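You operate a simulated robot arm through the tools that you are given. There is no shell and no other tool.

You run a simulated robot arm. Do the job below in one go: nothing can be reset, and whatever is moved stays where it is left.

JOB
Print RECEIVED, then PAID on the pink slip, put it in the green rack and switch the printer off.
Fine: on the low cupboards; the dial ends at PAID.

It is judged by the outcome, as a careful person would: the job done as asked, and still so three seconds after it is handed in. It fails if anything else is knocked over, pushed out of place, dropped, spilled or broken.

ROBOT AND FRAMES
A 7-joint arm with a two-finger gripper, fixed in place. Base frame: the origin is on the floor under the middle of its stand, x ahead of it, y to its left, z up; the work surface is at about z = 0.75. Units: m, rad, N and s.
With the tool pointing down near the work surface it reaches from about 0.38 to 0.8 m from the base axis. Its first joint turns from -2.496 to 2.496 rad. Payload 2.45 kg.
The tool frame sits at the grasp point between the pads (the TCP): z along the fingers, y along the line on which they close. The tips reach 0.026 m beyond it. The gripper opens to 0.096 m; its body begins 0.069 m behind the TCP.
Orientation is that of the tool frame in the base frame, as a unit quaternion [x, y, z, w]. With the fingers straight down and closing along the base's y, the tool's x points along the base's -x, its y along +y and its z along -z.

CONTROLS
- The arm moves only by the tool jog_arm. Its argument "plan" is a list of rows, each an object of numbers (a shift or turn left out is 0, a gripper value left out holds the last): "tx", "ty", "tz": the shift along the tool's x, y, z in m; "wx", "wy", "wz": the turn, a rotation vector about the tool's x, y, z in rad; "claw": the closure, from 0 (fully open) to 1 (shut). In form: [{"tx": .., "ty": .., "tz": .., "wx": .., "wy": .., "wz": .., "claw": ..}, ...]. A call has 1 to 20 rows; each row shifts and turns the commanded pose from where the row before left it, along the tool's axes as they then stand. Each row takes 0.2 s and may step no farther than 0.05 m and 0.15 rad from the row before; otherwise, or with a gripper value out of range, the whole call is refused. A pose out of reach is approached as far as the arm can. The call stops where the force on the tool passes 40 N (or 10 N more than at its start, if that is more) or the arm is blocked; 0.2 s more then pass. Each finger travels about 0.05 m/s and halts on what it meets, pressing with about 23 N; the grip force reading is that of the motor and also rises with nothing between the fingers. The clock runs only during rows and for 0.2 s after the last one: add rows that do not move to give the fingers time. The reply holds the time, the measured pose of the TCP, the force on the tool along the base axes, the opening and the grip force, in the units named above and with some noise, with the torque about the TCP (base axes, N m) and any sound that the robot's microphone picked up.
- Cameras (640 x 400 px; columns grow to the right, rows downward): "scene" is fixed at [0.2082, -0.5097, 1.5578]; the picture's right is [0.94, -0.34, 0.00], its down [-0.26, -0.70, -0.67] and it looks along [0.23, 0.63, -0.75] (base axes); focal length 354 px, centre (320, 200). "wrist" rides on the gripper at [0.082, 0.003, -0.098] in the tool frame; the picture's right is [-0.04, 1.00, 0.00], its down [-0.73, -0.03, -0.68] and it looks along [-0.68, -0.03, 0.73] (tool axes); focal length 256 px, centre (320, 200). There is no depth. A picture from a camera that has moved, and an enlarged one, comes with that camera's place and axes in the base frame and with its lens. The place of the scene camera against the robot may be out by one fixed shift of up to 0.025 m in any direction.
- get_image(camera): a new picture of that camera. No time passes.
- lift_body(by): slides the trunk up (or, below 0, down) by that many m; the arm rides with it, the base frame stays. It gives what a move gives, with no picture.
- enlarge(camera, box): a new picture of the part [left, top, right, bottom] of that camera's present view, enlarged. No time passes.
- job_done(): hands the job in; it is judged then, once.

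Nothing tells you positions but the pictures and the camera data. Unless the task says otherwise, let go and move clear before handing in.

The tools are called after "Emit:" as name(argument=value, ...) on one line, values as JSON. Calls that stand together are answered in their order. jog_arm: Moves the arm, as the interface text tells. Its arguments: {"type":"object","properties":{"plan":{"type":"array","items":{"type":"object","properties":{"tx":{"type":"number"},"ty":{"type":"number"},"tz":{"type":"number"},"wx":{"type":"number"},"wy":{"type":"number"},"wz":{"type":"number"},"claw":{"type":"number"}}}}},"required":["plan"]} The other tools are called the same way: lift_body (by) moves the trunk up or down; get_image (camera) takes a picture; enlarge (camera, box) takes an enlarged picture of a part of a camera's view; job_done () hands the job in.

At the start:

```text
time: 0.0
position: [0.4466, 0.2543, 1.1123]
ee_rot: [0.001, 1.0, -0.001, 0.0]
contact_force: [0.1, 0.4, 0.9]
wrist_torque: [-0.01, -0.01, 0.01]
grip_width: 0.0959
finger_force: 0.1
trunk travel left (down, up): [-0.575, 0.065]
```

scene: 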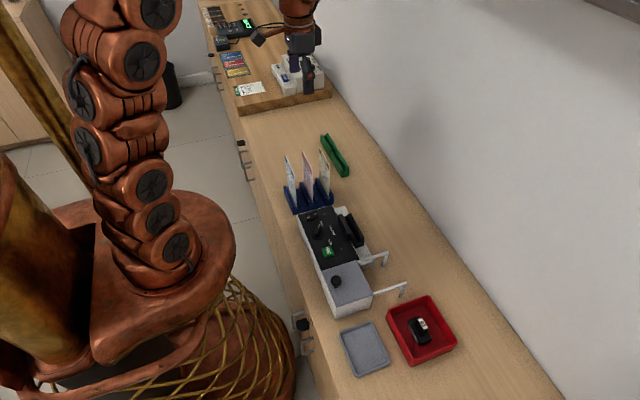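
wrist: 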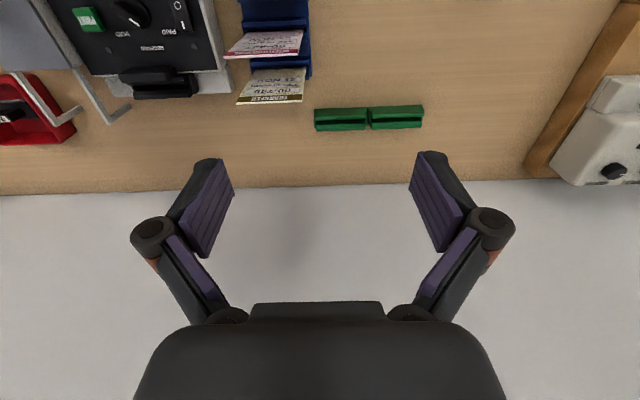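

I see a counter with a printer/stamper (dial, switch, green button), a blue rack holding slips, a green rack, a red tray and a grey tray. First I'll look closer at each of them.

Emit:
enlarge(camera="scene", box=[260, 120, 420, 220])

Emit:
enlarge(camera="scene", box=[280, 190, 440, 290])

Emit:
enlarge(camera="scene", box=[280, 250, 480, 375])

Emit:
enlarge(camera="scene", box=[190, 0, 350, 100])

Emit:
enlarge(camera="wrist", box=[0, 0, 320, 200])

Emit:
enlarge(camera="wrist", box=[200, 0, 440, 150])

```text
4.00 times, centred on (340, 170) of scene
camera zoom: at [0.2082, -0.5097, 1.5578], right [0.94, -0.34, 0.0], down [-0.26, -0.7, -0.67], along [0.23, 0.63, -0.75], focal length 1417 px, centre (240, 320)
```

zoom: 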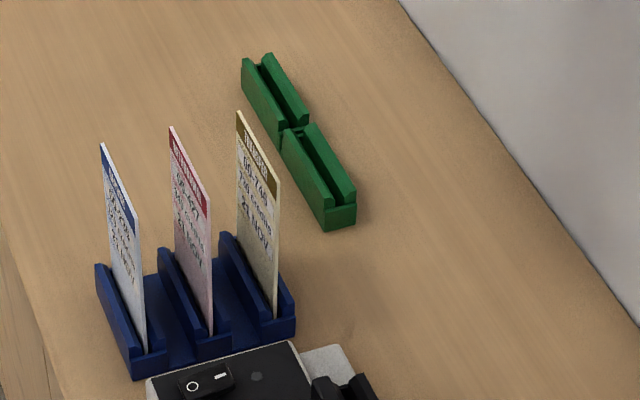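

```text
4.00 times, centred on (360, 240) of scene
camera zoom: at [0.2082, -0.5097, 1.5578], right [0.94, -0.34, 0.0], down [-0.26, -0.7, -0.67], along [0.23, 0.63, -0.75], focal length 1417 px, centre (160, 40)
```

zoom: 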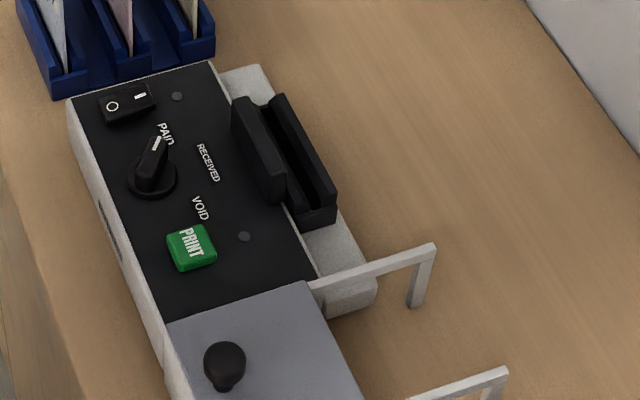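

```text
3.20 times, centred on (380, 312) of scene
camera zoom: at [0.2082, -0.5097, 1.5578], right [0.94, -0.34, 0.0], down [-0.26, -0.7, -0.67], along [0.23, 0.63, -0.75], focal length 1134 px, centre (128, -160)
```

zoom: 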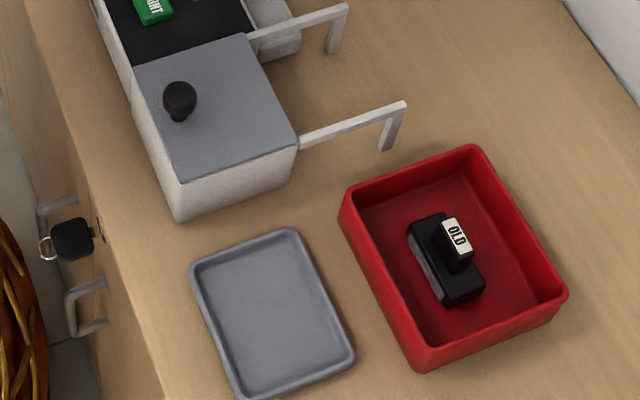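

```text
4.00 times, centred on (270, 50) of scene
camera zoom: at [0.2082, -0.5097, 1.5578], right [0.94, -0.34, 0.0], down [-0.26, -0.7, -0.67], along [0.23, 0.63, -0.75], focal length 1417 px, centre (520, 800)
```

zoom: 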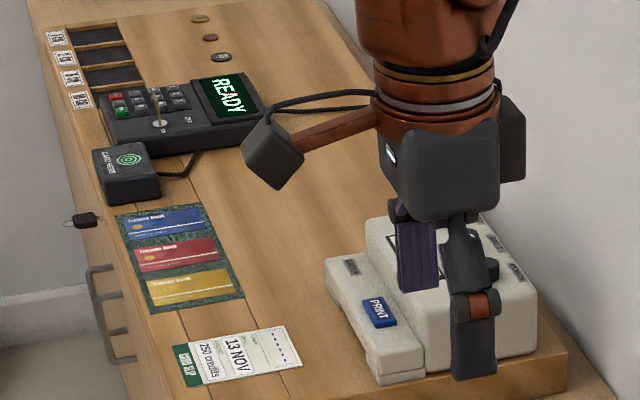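

```text
2.00 times, centred on (160, 100) of wrist
camera zoom: at [0.3642, 0.2568, 1.2103], right [0.04, 1.0, 0.0], down [0.73, -0.03, 0.68], along [0.68, -0.03, -0.73], focal length 512 px, centre (640, 400)
```

zoom: 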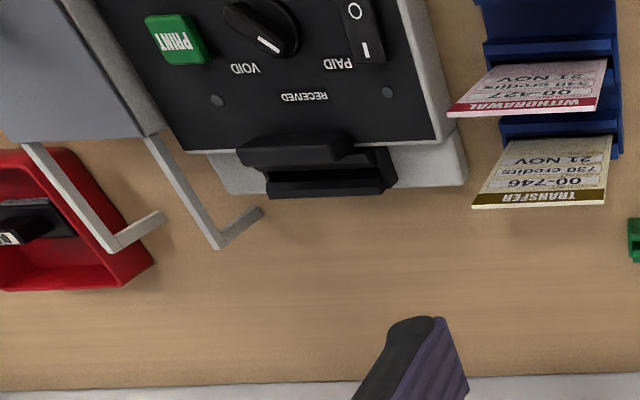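

```text
2.67 times, centred on (320, 75) of wrist
camera zoom: at [0.3642, 0.2568, 1.2103], right [0.04, 1.0, 0.0], down [0.73, -0.03, 0.68], along [0.68, -0.03, -0.73], focal length 683 px, centre (320, 533)
```

zoom: 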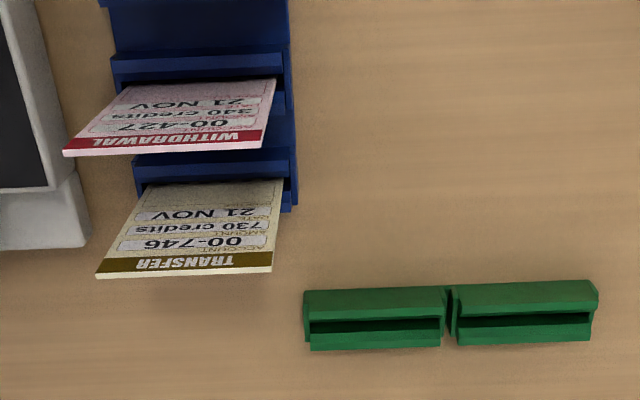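

The printer's rocker, dial (PAID / RECEIVED / VOID), PRINT button and slip slot are around x≈0.40–0.47, y≈-0.1–0.12. The pink WITHDRAWAL slip stands in the middle of the blue rack near (0.44, 0.19), and the green rack is near (0.58, 0.34). I'll turn the gripper so it closes along base x, which also lets the wrist camera look along the bench.

Emit:
jog_arm(plan=[{"wz": 0.1428}, {"wz": 0.1428}, {"wz": 0.1428}, {"wz": 0.1428}, {"wz": 0.1428}, {"wz": 0.1428}, {"wz": 0.1428}, {"wz": 0.1428}, {"wz": 0.1428}, {"wz": 0.1428}, {"wz": 0.1428}, {}, {}])

```text
time: 2.8
position: [0.4467, 0.2533, 1.1127]
ee_rot: [0.707, 0.707, 0.0, 0.0]
contact_force: [0.1, -0.4, -0.3]
wrist_torque: [0.02, -0.01, -0.01]
grip_width: 0.096
finger_force: 0.0
trunk travel left (down, up): [-0.575, 0.065]
```

The turn worked: tool x is now base +y and tool y is base +x. Next I'll look at the printer and slips from here.

Emit:
get_image(camera="wrist")

Emit:
enlarge(camera="wrist", box=[160, 0, 480, 200])

```text
taken
camera wrist: at [0.4491, 0.3352, 1.2104], right [1.0, -0.04, 0.0], down [-0.03, -0.73, 0.68], along [-0.03, -0.68, -0.73], focal length 256 px, centre (320, 200)
```

wrist: 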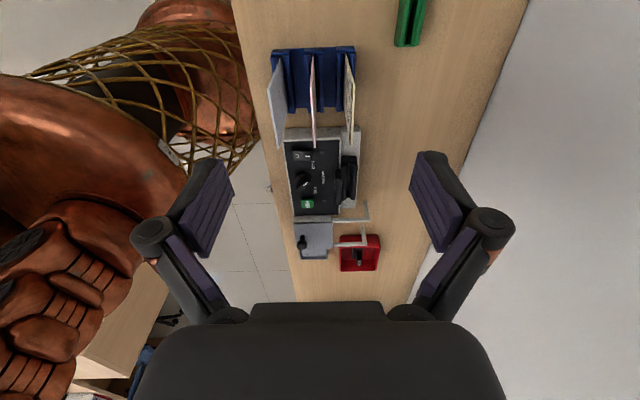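

```text
2.00 times, centred on (320, 100) of wrist
camera zoom: at [0.4491, 0.3352, 1.2104], right [1.0, -0.04, 0.0], down [-0.03, -0.73, 0.68], along [-0.03, -0.68, -0.73], focal length 512 px, centre (320, 400)
```

zoom: 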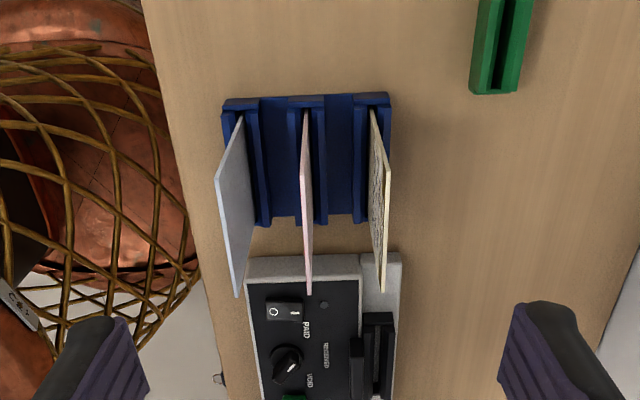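

I see the pink slip standing in the middle groove and the printer beyond it. I'll move over the printer for a close look at the dial, rocker and lamps.

Emit:
jog_arm(plan=[{"tx": -0.04}, {"tx": -0.04}, {"tx": -0.04}, {"tx": -0.03, "tz": 0.02}, {"tz": 0.04}, {}, {}])

Emit:
get_image(camera="wrist")

Emit:
enlarge(camera="wrist", box=[200, 40, 440, 190])

```text
time: 4.4
position: [0.4458, 0.1029, 1.0511]
ee_rot: [0.707, 0.707, 0.0, 0.0]
contact_force: [0.2, 0.6, 0.6]
wrist_torque: [0.01, 0.02, 0.0]
grip_width: 0.096
finger_force: 0.1
trunk travel left (down, up): [-0.575, 0.065]
```

```text
taken
camera wrist: at [0.4476, 0.1845, 1.1492], right [1.0, -0.04, 0.0], down [-0.03, -0.73, 0.68], along [-0.03, -0.68, -0.73], focal length 256 px, centre (320, 200)
```

wrist: 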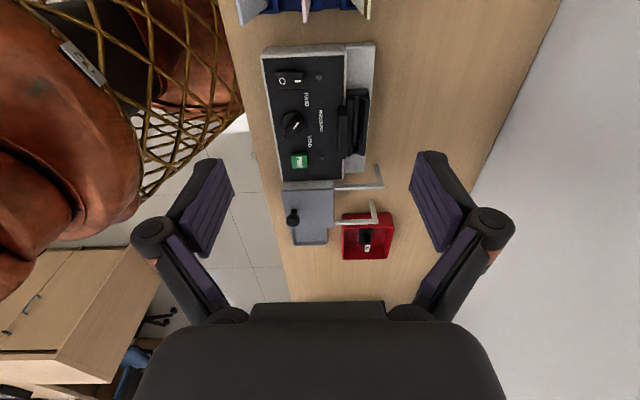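

```text
2.67 times, centred on (320, 115) of wrist
camera zoom: at [0.4476, 0.1845, 1.1492], right [1.0, -0.04, 0.0], down [-0.03, -0.73, 0.68], along [-0.03, -0.68, -0.73], focal length 683 px, centre (320, 427)
```

zoom: 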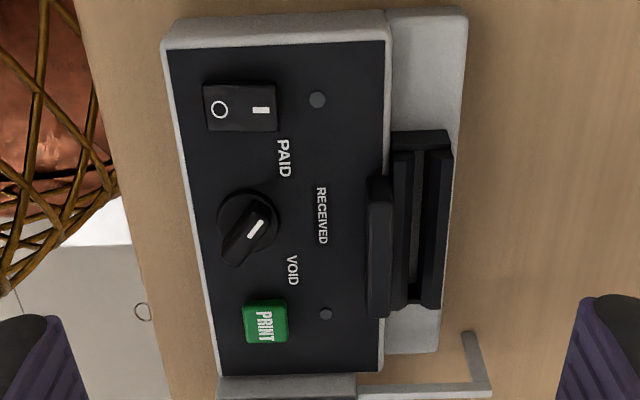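

Emit:
enlarge(camera="wrist", box=[260, 60, 340, 110])

Emit:
enlarge(camera="wrist", box=[270, 100, 390, 175])

Emit:
enlarge(camera="scene", box=[290, 200, 370, 250])

Emit:
enlarge(camera="wrist", box=[270, 170, 430, 270])

```text
8.00 times, centred on (300, 85) of wrist
camera zoom: at [0.4476, 0.1845, 1.1492], right [1.0, -0.04, 0.0], down [-0.03, -0.73, 0.68], along [-0.03, -0.68, -0.73], focal length 2048 px, centre (480, 1120)
```

zoom: 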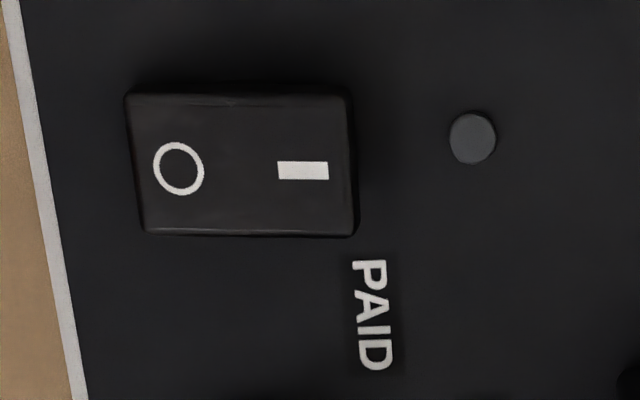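

```text
5.33 times, centred on (330, 138) of wrist
camera zoom: at [0.4476, 0.1845, 1.1492], right [1.0, -0.04, 0.0], down [-0.03, -0.73, 0.68], along [-0.03, -0.68, -0.73], focal length 1365 px, centre (267, 533)
```

zoom: 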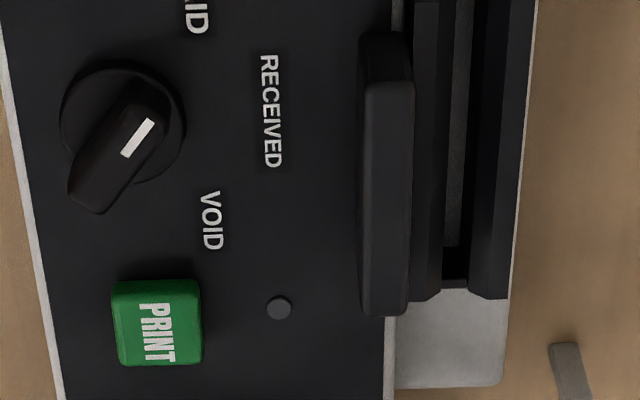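

```text
8.00 times, centred on (330, 225) of scene
camera zoom: at [0.2082, -0.5097, 1.5578], right [0.94, -0.34, 0.0], down [-0.26, -0.7, -0.67], along [0.23, 0.63, -0.75], focal length 2834 px, centre (240, 0)
```

zoom: 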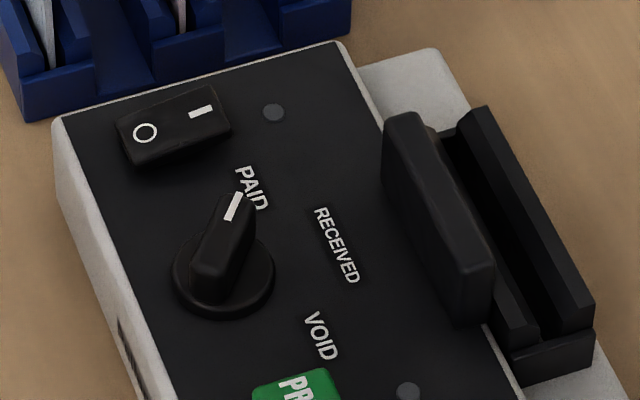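

```text
4.00 times, centred on (350, 220) of wrist
camera zoom: at [0.4476, 0.1845, 1.1492], right [1.0, -0.04, 0.0], down [-0.03, -0.73, 0.68], along [-0.03, -0.68, -0.73], focal length 1024 px, centre (200, 120)
```

zoom: 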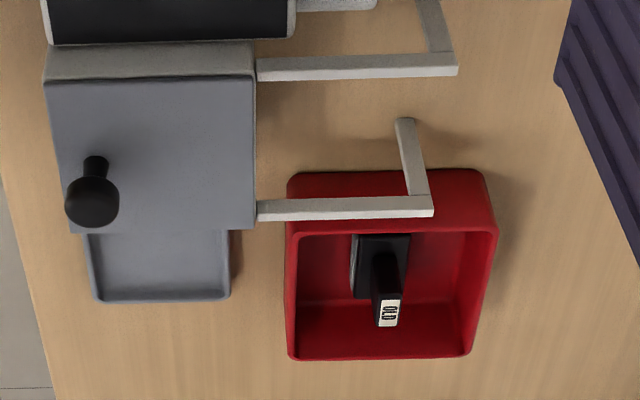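

Emit:
enlarge(camera="scene", box=[300, 206, 324, 221])

Emit:
enlarge(camera="scene", box=[330, 208, 370, 250])

```text
16.00 times, centred on (312, 214) of scene
camera zoom: at [0.2082, -0.5097, 1.5578], right [0.94, -0.34, 0.0], down [-0.26, -0.7, -0.67], along [0.23, 0.63, -0.75], focal length 5669 px, centre (448, -16)
```

zoom: 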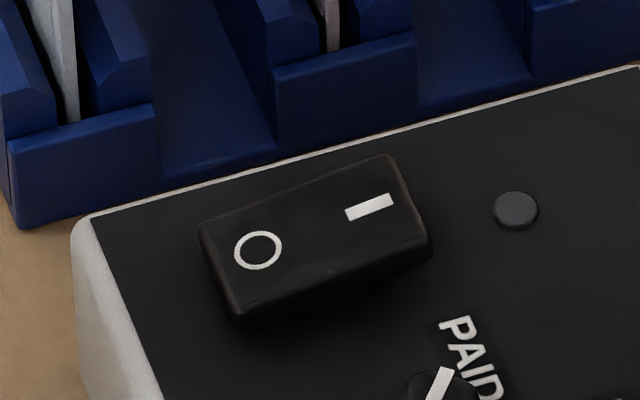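

```text
9.52 times, centred on (350, 229) of scene
camera zoom: at [0.2082, -0.5097, 1.5578], right [0.94, -0.34, 0.0], down [-0.26, -0.7, -0.67], along [0.23, 0.63, -0.75], focal length 3374 px, centre (34, -76)
```

zoom: 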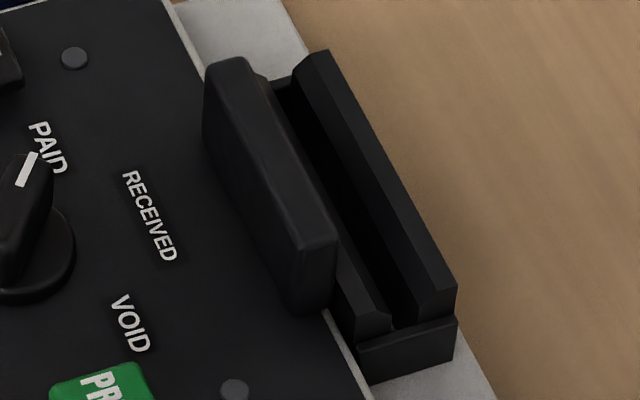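

The printer's rocker seems to be tipped toward O and both lamps are dark, so it looks off, and the dial points at PAID. My estimates are rocker ≈(0.406, 0.078), dial ≈(0.402, 0.021), PRINT ≈(0.406, -0.041), and slot ≈x 0.497. I'll turn back to the first orientation, shut the gripper and hover near the rocker.

Emit:
jog_arm(plan=[{"wz": -0.1428, "claw": 1}, {"wz": -0.1428}, {"wz": -0.1428}, {"wz": -0.1428}, {"wz": -0.1428}, {"wz": -0.1428}, {"wz": -0.1428}, {"wz": -0.1428}, {"wz": -0.1428}, {"wz": -0.1428}, {"wz": -0.1428}, {"tx": 0.024, "ty": -0.025}, {"tz": 0.04}, {"tz": 0.04}, {"tz": 0.04}, {}, {}])

Emit:
get_image(camera="wrist")

Emit:
get_image(camera="scene")

```text
time: 8.0
position: [0.4213, 0.0796, 0.9346]
ee_rot: [0.0, 1.0, 0.0, 0.0]
contact_force: [0.9, -0.1, -0.3]
wrist_torque: [0.03, 0.0, 0.0]
grip_width: 0.0
finger_force: 22.7
trunk travel left (down, up): [-0.575, 0.065]
```

```text
taken
camera wrist: at [0.339, 0.0834, 1.0322], right [0.04, 1.0, 0.0], down [0.73, -0.03, 0.68], along [0.68, -0.03, -0.73], focal length 256 px, centre (320, 200)
```

wrist: 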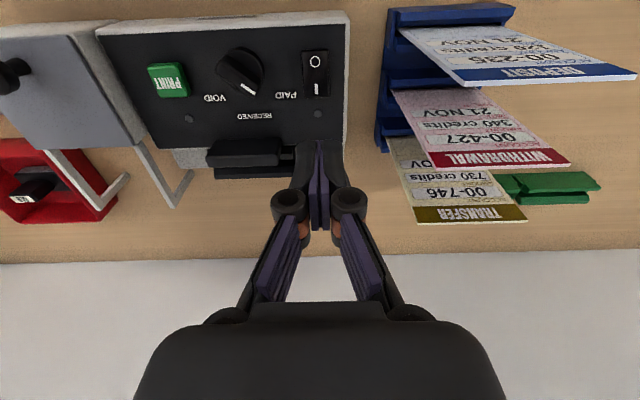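

```text
taken
```

scene: 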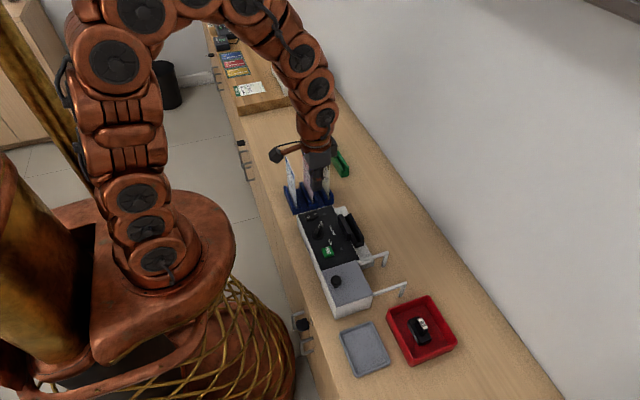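

Emit:
enlarge(camera="wrist", box=[120, 10, 360, 160])

Emit:
enlarge(camera="wrist", box=[260, 30, 380, 105])

Emit:
enlarge(camera="wrist", box=[260, 110, 380, 240])

```text
2.67 times, centred on (240, 85) of wrist
camera zoom: at [0.339, 0.0834, 1.0322], right [0.04, 1.0, 0.0], down [0.73, -0.03, 0.68], along [0.68, -0.03, -0.73], focal length 683 px, centre (533, 507)
```

zoom: 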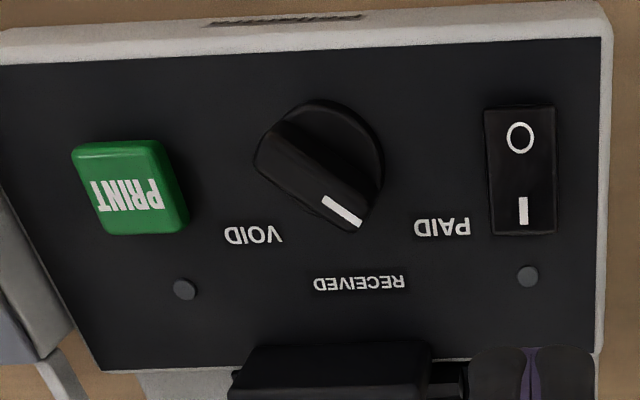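

```text
5.33 times, centred on (320, 68) of wrist
camera zoom: at [0.339, 0.0834, 1.0322], right [0.04, 1.0, 0.0], down [0.73, -0.03, 0.68], along [0.68, -0.03, -0.73], focal length 1365 px, centre (320, 907)
```

zoom: 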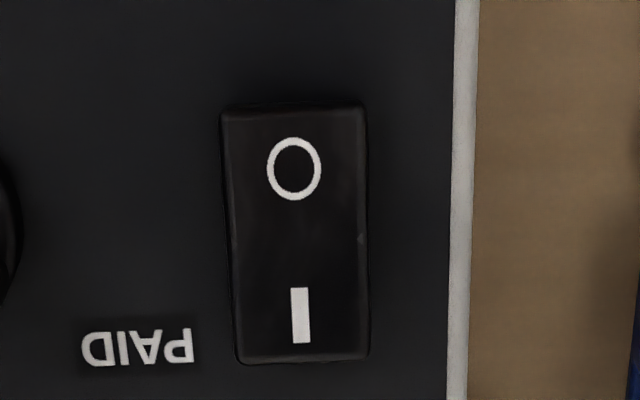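

```text
3.08 times, centred on (320, 175) of wrist
camera zoom: at [0.339, 0.0834, 1.0322], right [0.04, 1.0, 0.0], down [0.73, -0.03, 0.68], along [0.68, -0.03, -0.73], focal length 788 px, centre (320, 277)
```

zoom: 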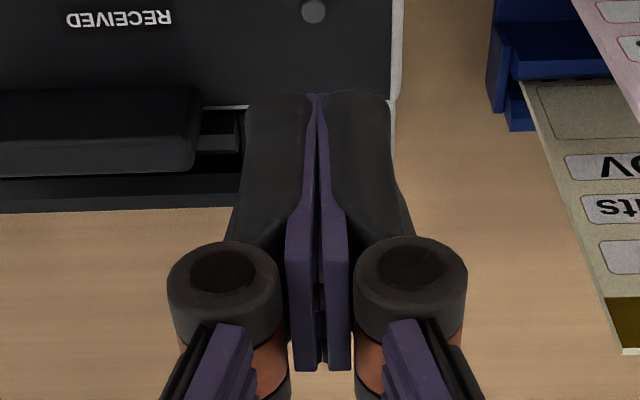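

The enlarged rocker view confirms that the I side (toward +x, near x≈0.414–0.421, y≈0.077) is raised, so the printer is off. I'll lower the closed fingertips toward the I side.

Emit:
jog_arm(plan=[{"ty": -0.0025, "tz": 0.03}, {"tz": 0.03}, {"tz": 0.015}, {}, {}])

Emit:
get_image(camera="wrist")

Emit:
enlarge(camera="wrist", box=[240, 60, 400, 160])

Emit:
enlarge(camera="scene", box=[280, 180, 376, 240])

```text
time: 9.2
position: [0.4225, 0.0756, 0.8578]
ee_rot: [0.0, 1.0, 0.0, 0.0]
contact_force: [-0.2, -0.2, 0.5]
wrist_torque: [0.0, -0.03, 0.02]
grip_width: 0.0
finger_force: 23.1
trunk travel left (down, up): [-0.575, 0.065]
```

```text
taken
camera wrist: at [0.3394, 0.0798, 0.9559], right [0.04, 1.0, 0.0], down [0.73, -0.03, 0.68], along [0.68, -0.03, -0.73], focal length 256 px, centre (320, 200)
```

wrist: 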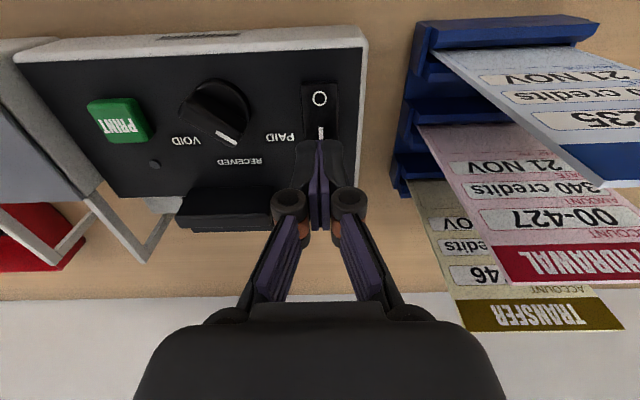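

```text
4.00 times, centred on (320, 110) of wrist
camera zoom: at [0.3394, 0.0798, 0.9559], right [0.04, 1.0, 0.0], down [0.73, -0.03, 0.68], along [0.68, -0.03, -0.73], focal length 1024 px, centre (320, 560)
```

zoom: 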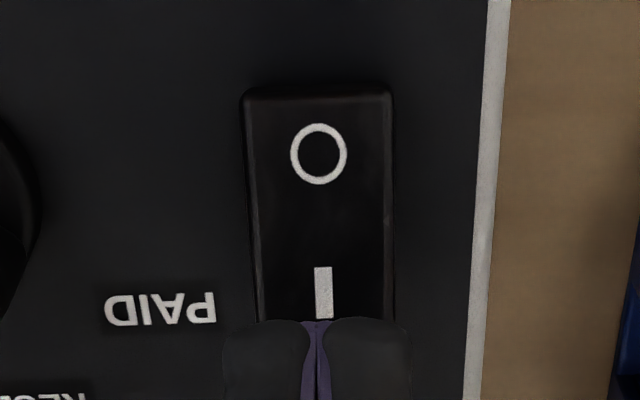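

```text
6.67 times, centred on (328, 210) of scene
camera zoom: at [0.2082, -0.5097, 1.5578], right [0.94, -0.34, 0.0], down [-0.26, -0.7, -0.67], along [0.23, 0.63, -0.75], focal length 2362 px, centre (267, 133)
```

zoom: 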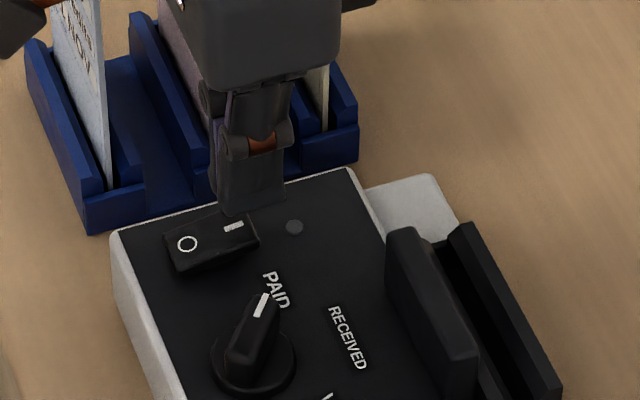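

The tips are centred over the I side, about 1 cm above. I'll press down in small steps.

Emit:
jog_arm(plan=[{"tz": 0.004}, {"tz": 0.003}, {"tz": 0.002}, {"tz": 0.002}, {"tz": 0.002}, {}])

Emit:
enlarge(camera="wrist", box=[240, 60, 400, 160])

```text
time: 10.6
position: [0.4231, 0.0767, 0.8432]
ee_rot: [0.0, 1.0, 0.0, 0.0]
contact_force: [0.4, 0.1, 0.0]
wrist_torque: [-0.01, -0.03, -0.01]
grip_width: 0.0
finger_force: 22.7
trunk travel left (down, up): [-0.575, 0.065]
```

```text
4.00 times, centred on (320, 110) of wrist
camera zoom: at [0.3398, 0.0799, 0.9418], right [0.04, 1.0, 0.0], down [0.73, -0.03, 0.68], along [0.68, -0.03, -0.73], focal length 1024 px, centre (320, 560)
```

zoom: 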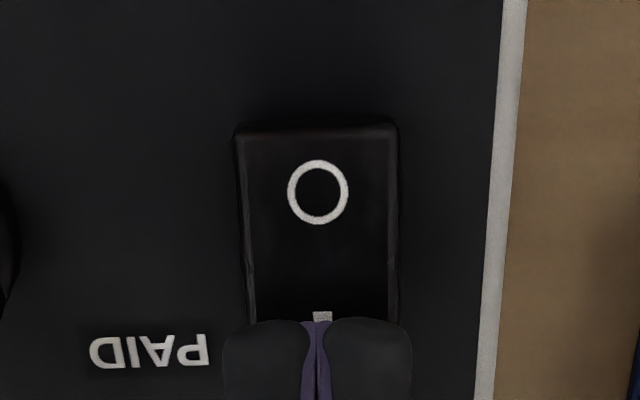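

Emit:
jog_arm(plan=[{"tz": 0.002}, {"tz": 0.002}, {"tz": 0.002}, {}])

Emit:
enlarge(camera="wrist", box=[240, 60, 400, 160])

Emit:
enlarge(camera="scene", box=[280, 180, 376, 240])

```text
time: 11.6
position: [0.4219, 0.0758, 0.8378]
ee_rot: [-0.001, 1.0, 0.0, 0.0]
contact_force: [-0.8, 0.9, 0.3]
wrist_torque: [0.0, 0.01, 0.01]
grip_width: 0.0062
finger_force: 28.5
trunk travel left (down, up): [-0.575, 0.065]
```

```text
4.00 times, centred on (320, 110) of wrist
camera zoom: at [0.3397, 0.0794, 0.9358], right [0.04, 1.0, 0.0], down [0.73, -0.03, 0.68], along [0.68, -0.03, -0.73], focal length 1024 px, centre (320, 560)
```

zoom: 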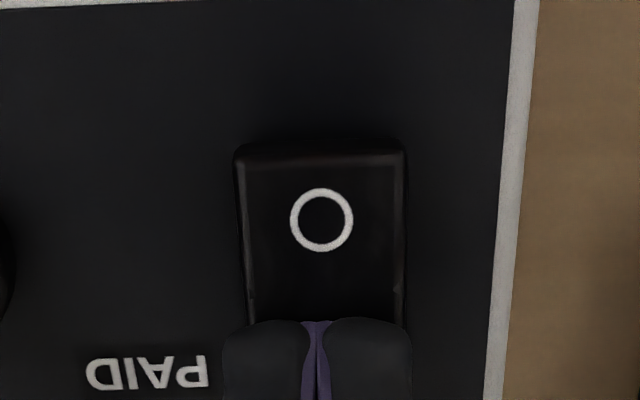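

```text
6.67 times, centred on (328, 210) of scene
camera zoom: at [0.2082, -0.5097, 1.5578], right [0.94, -0.34, 0.0], down [-0.26, -0.7, -0.67], along [0.23, 0.63, -0.75], focal length 2362 px, centre (267, 133)
```

zoom: 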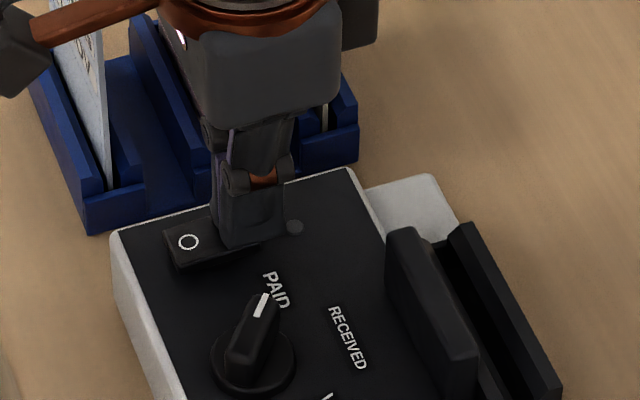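

Emit:
jog_arm(plan=[{"tz": 0.002}, {"tz": 0.0015}, {}])

Emit:
enlarge(camera="scene", box=[280, 180, 376, 240])

Emit:
get_image(camera="wrist")

```text
time: 12.6
position: [0.4229, 0.0742, 0.8353]
ee_rot: [0.0, 1.0, 0.0, 0.001]
contact_force: [-3.8, 2.5, 34.3]
wrist_torque: [0.08, 0.51, -0.01]
grip_width: 0.0061
finger_force: 28.7
trunk travel left (down, up): [-0.575, 0.065]
stopped in row 3: the force on the tool passed its limit at 42 N (the readings are from after the stop); the commanded pose is now the measured one
```

```text
6.67 times, centred on (328, 210) of scene
camera zoom: at [0.2082, -0.5097, 1.5578], right [0.94, -0.34, 0.0], down [-0.26, -0.7, -0.67], along [0.23, 0.63, -0.75], focal length 2362 px, centre (267, 133)
```

zoom: 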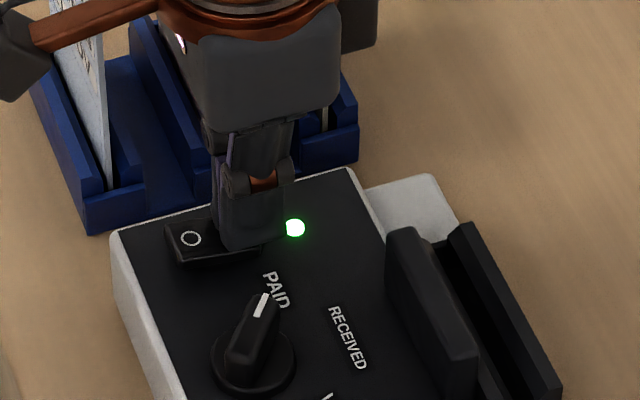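

```text
taken
camera wrist: at [0.3394, 0.0791, 0.9341], right [0.04, 1.0, 0.0], down [0.73, -0.03, 0.68], along [0.68, -0.03, -0.73], focal length 256 px, centre (320, 200)
```

wrist: 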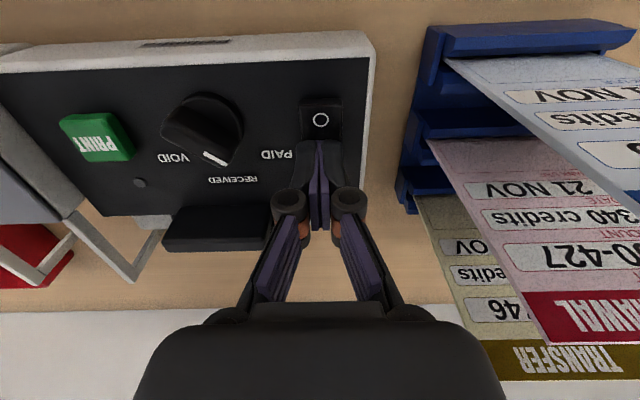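

The green lamp is lit, so the printer is now on. I'll back off, move above the dial, and turn the gripper to line up with its pointer bar (about 50° from +x).

Emit:
jog_arm(plan=[{"tz": -0.02}, {"tz": -0.04}, {"tz": -0.03, "claw": 0.58}, {"ty": -0.04}, {"ty": -0.0165, "tx": 0.022}, {"wz": -0.1454}, {"wz": -0.1454}, {"wz": -0.1454}, {"wz": -0.1454}, {"wz": -0.1454}, {"wz": -0.1454}, {}, {}])

Emit:
get_image(camera="wrist")

Emit:
enlarge(camera="scene", box=[280, 180, 376, 240])

Emit:
enlarge(camera="wrist", box=[240, 60, 400, 160])

```text
time: 15.4
position: [0.4005, 0.0189, 0.9257]
ee_rot: [-0.423, 0.906, 0.0, 0.001]
contact_force: [-0.7, 0.7, -0.1]
wrist_torque: [0.0, -0.01, -0.02]
grip_width: 0.0406
finger_force: 0.0
trunk travel left (down, up): [-0.575, 0.065]
```

```text
taken
camera wrist: at [0.3451, -0.0414, 1.0231], right [-0.74, 0.67, 0.0], down [0.49, 0.54, 0.68], along [0.46, 0.5, -0.73], focal length 256 px, centre (320, 200)
```

wrist: 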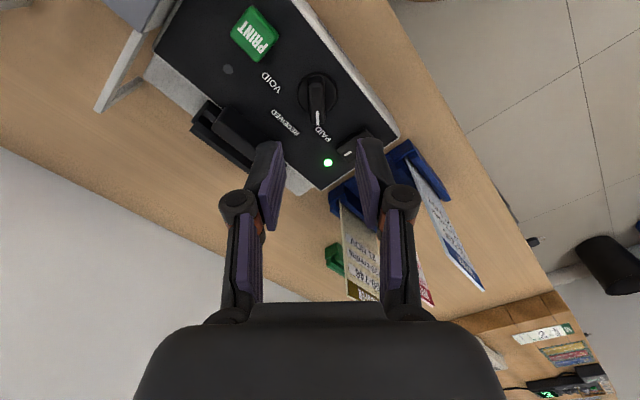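

```text
6.67 times, centred on (328, 210) of scene
camera zoom: at [0.2082, -0.5097, 1.5578], right [0.94, -0.34, 0.0], down [-0.26, -0.7, -0.67], along [0.23, 0.63, -0.75], focal length 2362 px, centre (267, 133)
```

zoom: 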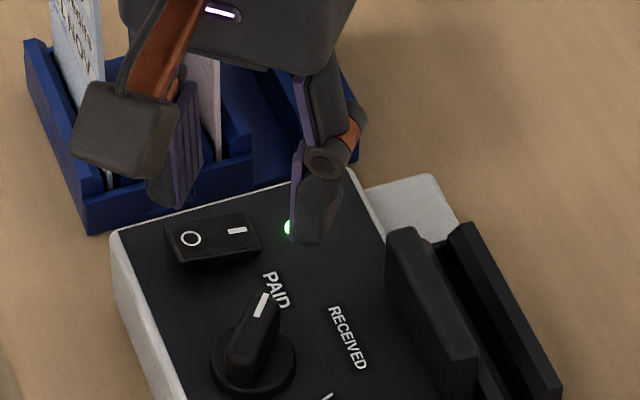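

```text
4.00 times, centred on (320, 110) of wrist
camera zoom: at [0.3451, -0.0414, 1.0231], right [-0.74, 0.67, 0.0], down [0.49, 0.54, 0.68], along [0.46, 0.5, -0.73], focal length 1024 px, centre (320, 560)
```

zoom: 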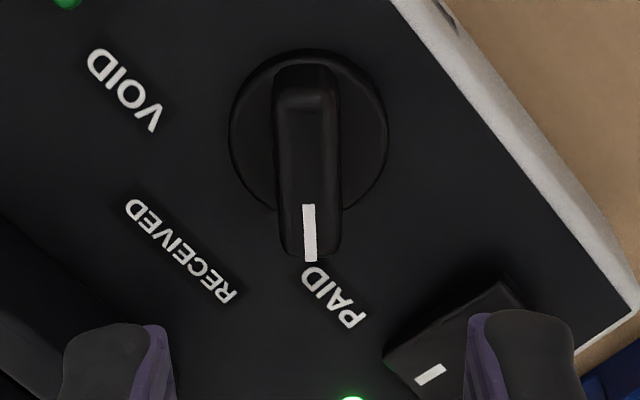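

The gripper is well aligned with the pointer bar, with only a few mm of offset. I'll correct that and descend part of the way.

Emit:
jog_arm(plan=[{"tx": 0.002, "ty": -0.003}, {"tz": 0.03}, {"tz": 0.03}, {"tz": 0.014}, {}, {}])

Emit:
get_image(camera="wrist")

Emit:
enlarge(camera="scene", box=[280, 190, 376, 250])

Emit:
enlarge(camera="wrist", box=[240, 80, 400, 180])

```text
time: 16.8
position: [0.403, 0.0147, 0.8513]
ee_rot: [-0.421, 0.907, 0.0, 0.001]
contact_force: [0.4, -0.4, 0.0]
wrist_torque: [-0.03, 0.0, 0.02]
grip_width: 0.0406
finger_force: 0.1
trunk travel left (down, up): [-0.575, 0.065]
```

```text
taken
camera wrist: at [0.3463, -0.0451, 0.9484], right [-0.74, 0.67, 0.0], down [0.49, 0.54, 0.68], along [0.46, 0.5, -0.73], focal length 256 px, centre (320, 200)
```

wrist: 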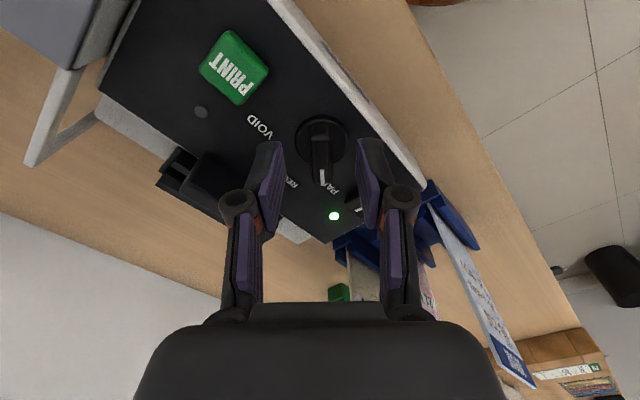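

```text
6.67 times, centred on (328, 220) of scene
camera zoom: at [0.2082, -0.5097, 1.5578], right [0.94, -0.34, 0.0], down [-0.26, -0.7, -0.67], along [0.23, 0.63, -0.75], focal length 2362 px, centre (267, 67)
```

zoom: 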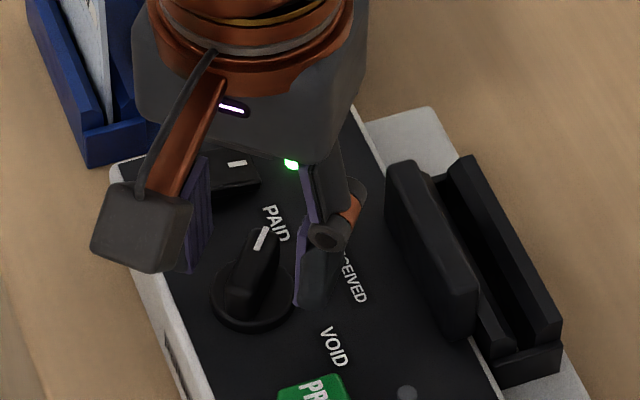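

```text
4.00 times, centred on (320, 130) of wrist
camera zoom: at [0.3463, -0.0451, 0.9484], right [-0.74, 0.67, 0.0], down [0.49, 0.54, 0.68], along [0.46, 0.5, -0.73], focal length 1024 px, centre (320, 480)
```

zoom: 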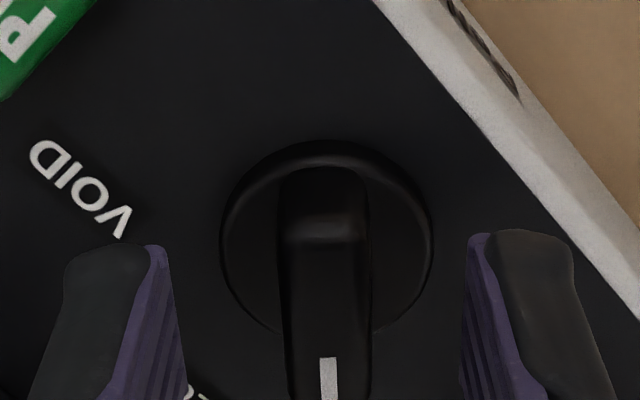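

The bar sits between the fingers. I'll go down the last bit and close gently on it.

Emit:
jog_arm(plan=[{"tx": 0.003}, {"tz": 0.005}, {"tz": 0.004}, {}, {"claw": 1}, {}, {}, {}, {}, {}])

Emit:
enlarge(camera="wrist", box=[240, 80, 400, 180])

Emit:
enlarge(camera="scene", box=[280, 190, 376, 250])

```text
time: 19.0
position: [0.3994, 0.015, 0.8429]
ee_rot: [-0.422, 0.907, 0.001, 0.0]
contact_force: [-7.2, 7.5, -2.3]
wrist_torque: [0.33, 0.04, 0.03]
grip_width: 0.0132
finger_force: 39.2
trunk travel left (down, up): [-0.575, 0.065]
```

```text
4.00 times, centred on (320, 130) of wrist
camera zoom: at [0.3439, -0.0466, 0.9405], right [-0.74, 0.67, 0.0], down [0.49, 0.54, 0.68], along [0.46, 0.5, -0.73], focal length 1024 px, centre (320, 480)
```

zoom: 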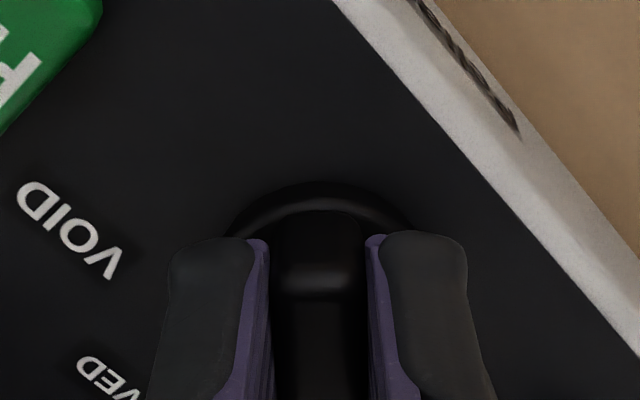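

```text
6.67 times, centred on (328, 220) of scene
camera zoom: at [0.2082, -0.5097, 1.5578], right [0.94, -0.34, 0.0], down [-0.26, -0.7, -0.67], along [0.23, 0.63, -0.75], focal length 2362 px, centre (267, 67)
```

zoom: 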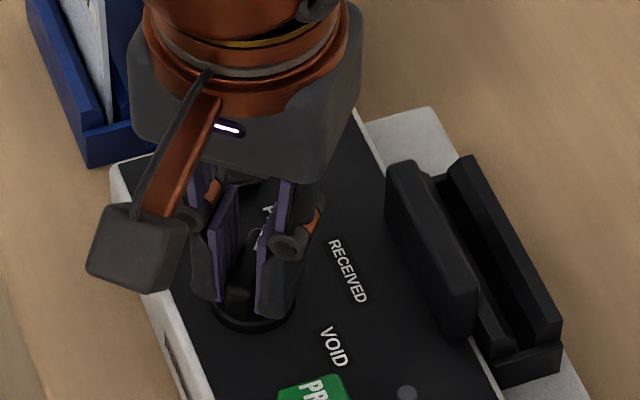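

The bar is held (13 mm wide). Now I turn it about 50° clockwise seen from above, from PAID to RECEIVED.

Emit:
jog_arm(plan=[{"ty": 0.0008, "wz": 0.08}, {"wz": 0.12}, {"wz": 0.12}, {"wz": 0.12}, {"wz": 0.12}, {"wz": 0.12}, {"wz": 0.12}, {"wz": 0.075}, {}, {}])

Emit:
get_image(camera="wrist")

Emit:
enlarge(camera="scene", box=[280, 190, 376, 250])

```text
time: 20.4
position: [0.398, 0.0153, 0.8418]
ee_rot: [-0.098, 0.995, 0.001, 0.002]
contact_force: [-4.1, 22.7, 11.4]
wrist_torque: [0.7, 0.18, 0.12]
grip_width: 0.0131
finger_force: 39.6
trunk travel left (down, up): [-0.575, 0.065]
stopped in row 7: the force on the tool passed its limit at 42 N (the readings are from after the stop); the commanded pose is now the measured one
```

```text
taken
camera wrist: at [0.3166, 0.0034, 0.9404], right [-0.16, 0.99, 0.0], down [0.72, 0.11, 0.68], along [0.67, 0.11, -0.73], focal length 256 px, centre (320, 200)
```

wrist: 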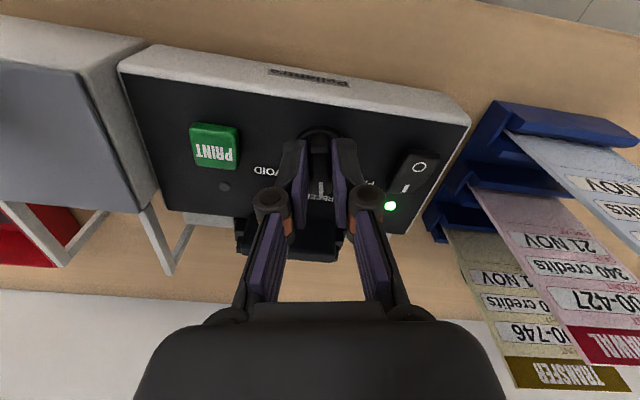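

```text
6.67 times, centred on (328, 220) of scene
camera zoom: at [0.2082, -0.5097, 1.5578], right [0.94, -0.34, 0.0], down [-0.26, -0.7, -0.67], along [0.23, 0.63, -0.75], focal length 2362 px, centre (267, 67)
```

zoom: 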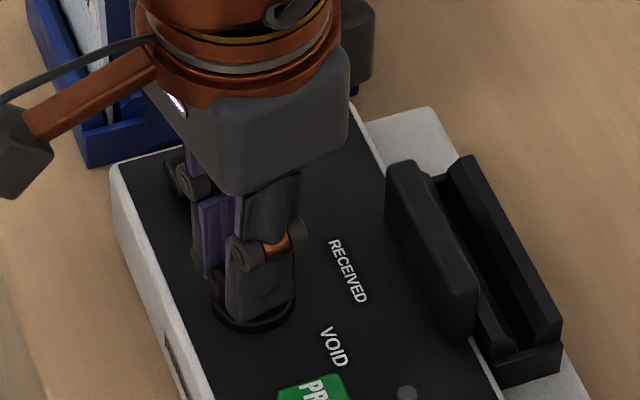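

The dial has turned most of the way. The sideways load says the dial's axis lies a few mm further toward +y, so I'll shift that way and finish the last 11°.

Emit:
jog_arm(plan=[{"ty": 0.0015}, {"ty": 0.0015}, {"wz": 0.07}, {"wz": 0.07}, {"wz": 0.055}, {}, {}])

Emit:
enlarge(camera="wrist", box=[240, 100, 400, 200])

```text
time: 22.0
position: [0.3984, 0.016, 0.8424]
ee_rot: [0.0, 1.0, 0.001, 0.001]
contact_force: [-3.6, -4.0, 13.3]
wrist_torque: [-0.08, -0.43, -0.01]
grip_width: 0.0129
finger_force: 39.2
trunk travel left (down, up): [-0.575, 0.065]
```

```text
4.00 times, centred on (320, 150) of wrist
camera zoom: at [0.3155, 0.0203, 0.9403], right [0.04, 1.0, 0.0], down [0.73, -0.03, 0.68], along [0.68, -0.03, -0.73], focal length 1024 px, centre (320, 400)
```

zoom: 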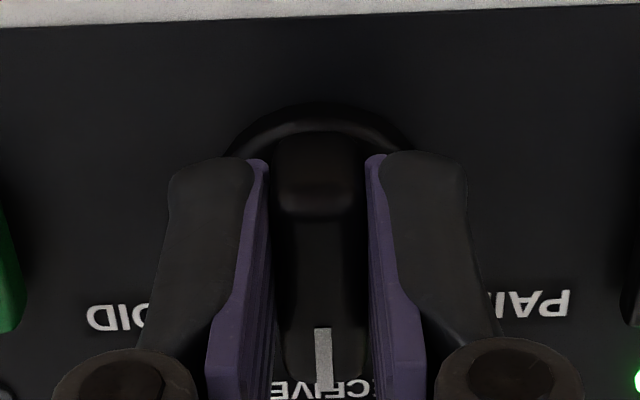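

The pointer now lies along +x at RECEIVED. I'll let go and lift to check.

Emit:
jog_arm(plan=[{"claw": 0.6}, {}, {}, {"tz": -0.03}, {"tz": -0.04}, {"tz": -0.02}, {}, {}])

Emit:
enlarge(camera="wrist", box=[200, 30, 440, 180])

Emit:
enlarge(camera="scene", box=[280, 190, 376, 250])

```text
time: 23.8
position: [0.3978, 0.0181, 0.9316]
ee_rot: [-0.001, 1.0, 0.001, 0.001]
contact_force: [0.0, -0.3, 0.3]
wrist_torque: [0.0, 0.0, 0.01]
grip_width: 0.0385
finger_force: 0.1
trunk travel left (down, up): [-0.575, 0.065]
```

```text
2.67 times, centred on (320, 105) of wrist
camera zoom: at [0.3149, 0.0211, 1.0294], right [0.04, 1.0, 0.0], down [0.73, -0.03, 0.68], along [0.68, -0.03, -0.73], focal length 683 px, centre (320, 453)
```

zoom: 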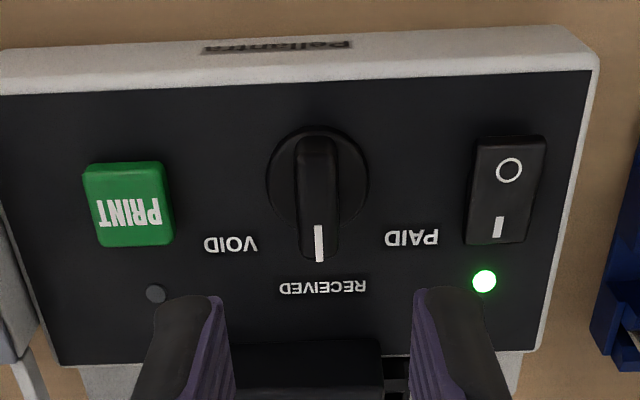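

```text
6.67 times, centred on (328, 220) of scene
camera zoom: at [0.2082, -0.5097, 1.5578], right [0.94, -0.34, 0.0], down [-0.26, -0.7, -0.67], along [0.23, 0.63, -0.75], focal length 2362 px, centre (267, 67)
```

zoom: 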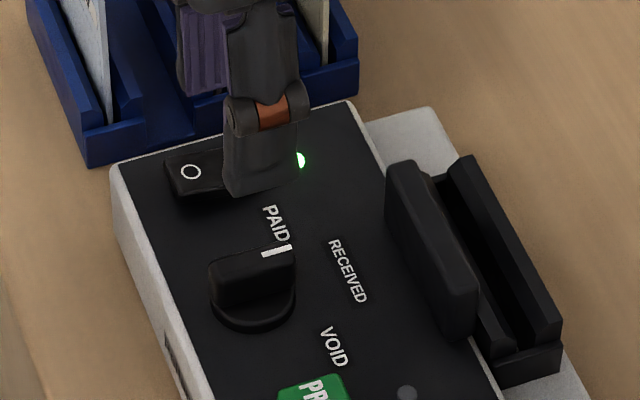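

The dial is at RECEIVED, the power lamp is lit, and the rocker is on I. Next I'll pin down the pink slip; I'm raising the arm a little and enlarging the view of the blue rack.

Emit:
jog_arm(plan=[{"tz": -0.05, "claw": 0.5}, {"tz": -0.05}, {"tz": -0.02}, {"ty": 0.04}, {"ty": 0.04}, {"ty": 0.04}, {"ty": 0.04}, {}, {}])

Emit:
get_image(camera="wrist")

Emit:
enlarge(camera="wrist", box=[240, 0, 480, 150])

Emit:
enlarge(camera="scene", box=[270, 140, 350, 220])

```text
time: 25.8
position: [0.3982, 0.1741, 1.0521]
ee_rot: [-0.001, 1.0, 0.001, 0.0]
contact_force: [-0.5, 0.0, 0.2]
wrist_torque: [0.0, 0.0, 0.02]
grip_width: 0.0478
finger_force: 0.0
trunk travel left (down, up): [-0.575, 0.065]
```

```text
taken
camera wrist: at [0.3148, 0.1778, 1.1491], right [0.04, 1.0, 0.0], down [0.73, -0.03, 0.68], along [0.68, -0.03, -0.73], focal length 256 px, centre (320, 200)
```

wrist: 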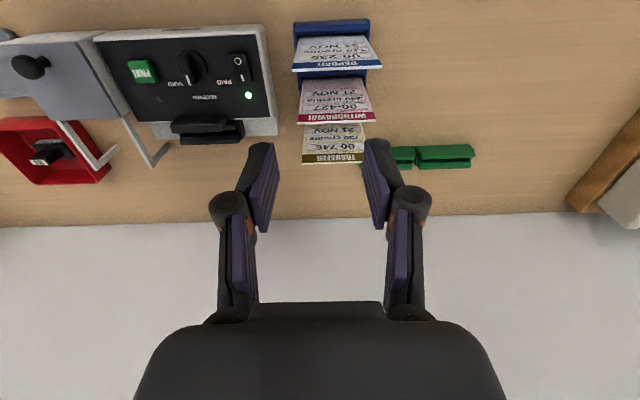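

```text
2.67 times, centred on (360, 75) of wrist
camera zoom: at [0.3148, 0.1778, 1.1491], right [0.04, 1.0, 0.0], down [0.73, -0.03, 0.68], along [0.68, -0.03, -0.73], focal length 683 px, centre (213, 533)
```

zoom: 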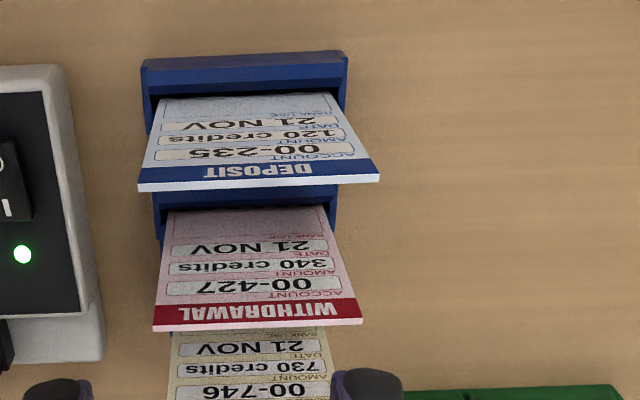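

```text
5.00 times, centred on (310, 180) of scene
camera zoom: at [0.2082, -0.5097, 1.5578], right [0.94, -0.34, 0.0], down [-0.26, -0.7, -0.67], along [0.23, 0.63, -0.75], focal length 1771 px, centre (370, 300)
```

zoom: 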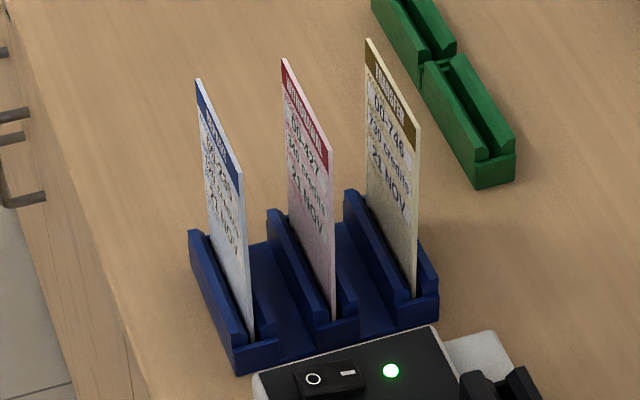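

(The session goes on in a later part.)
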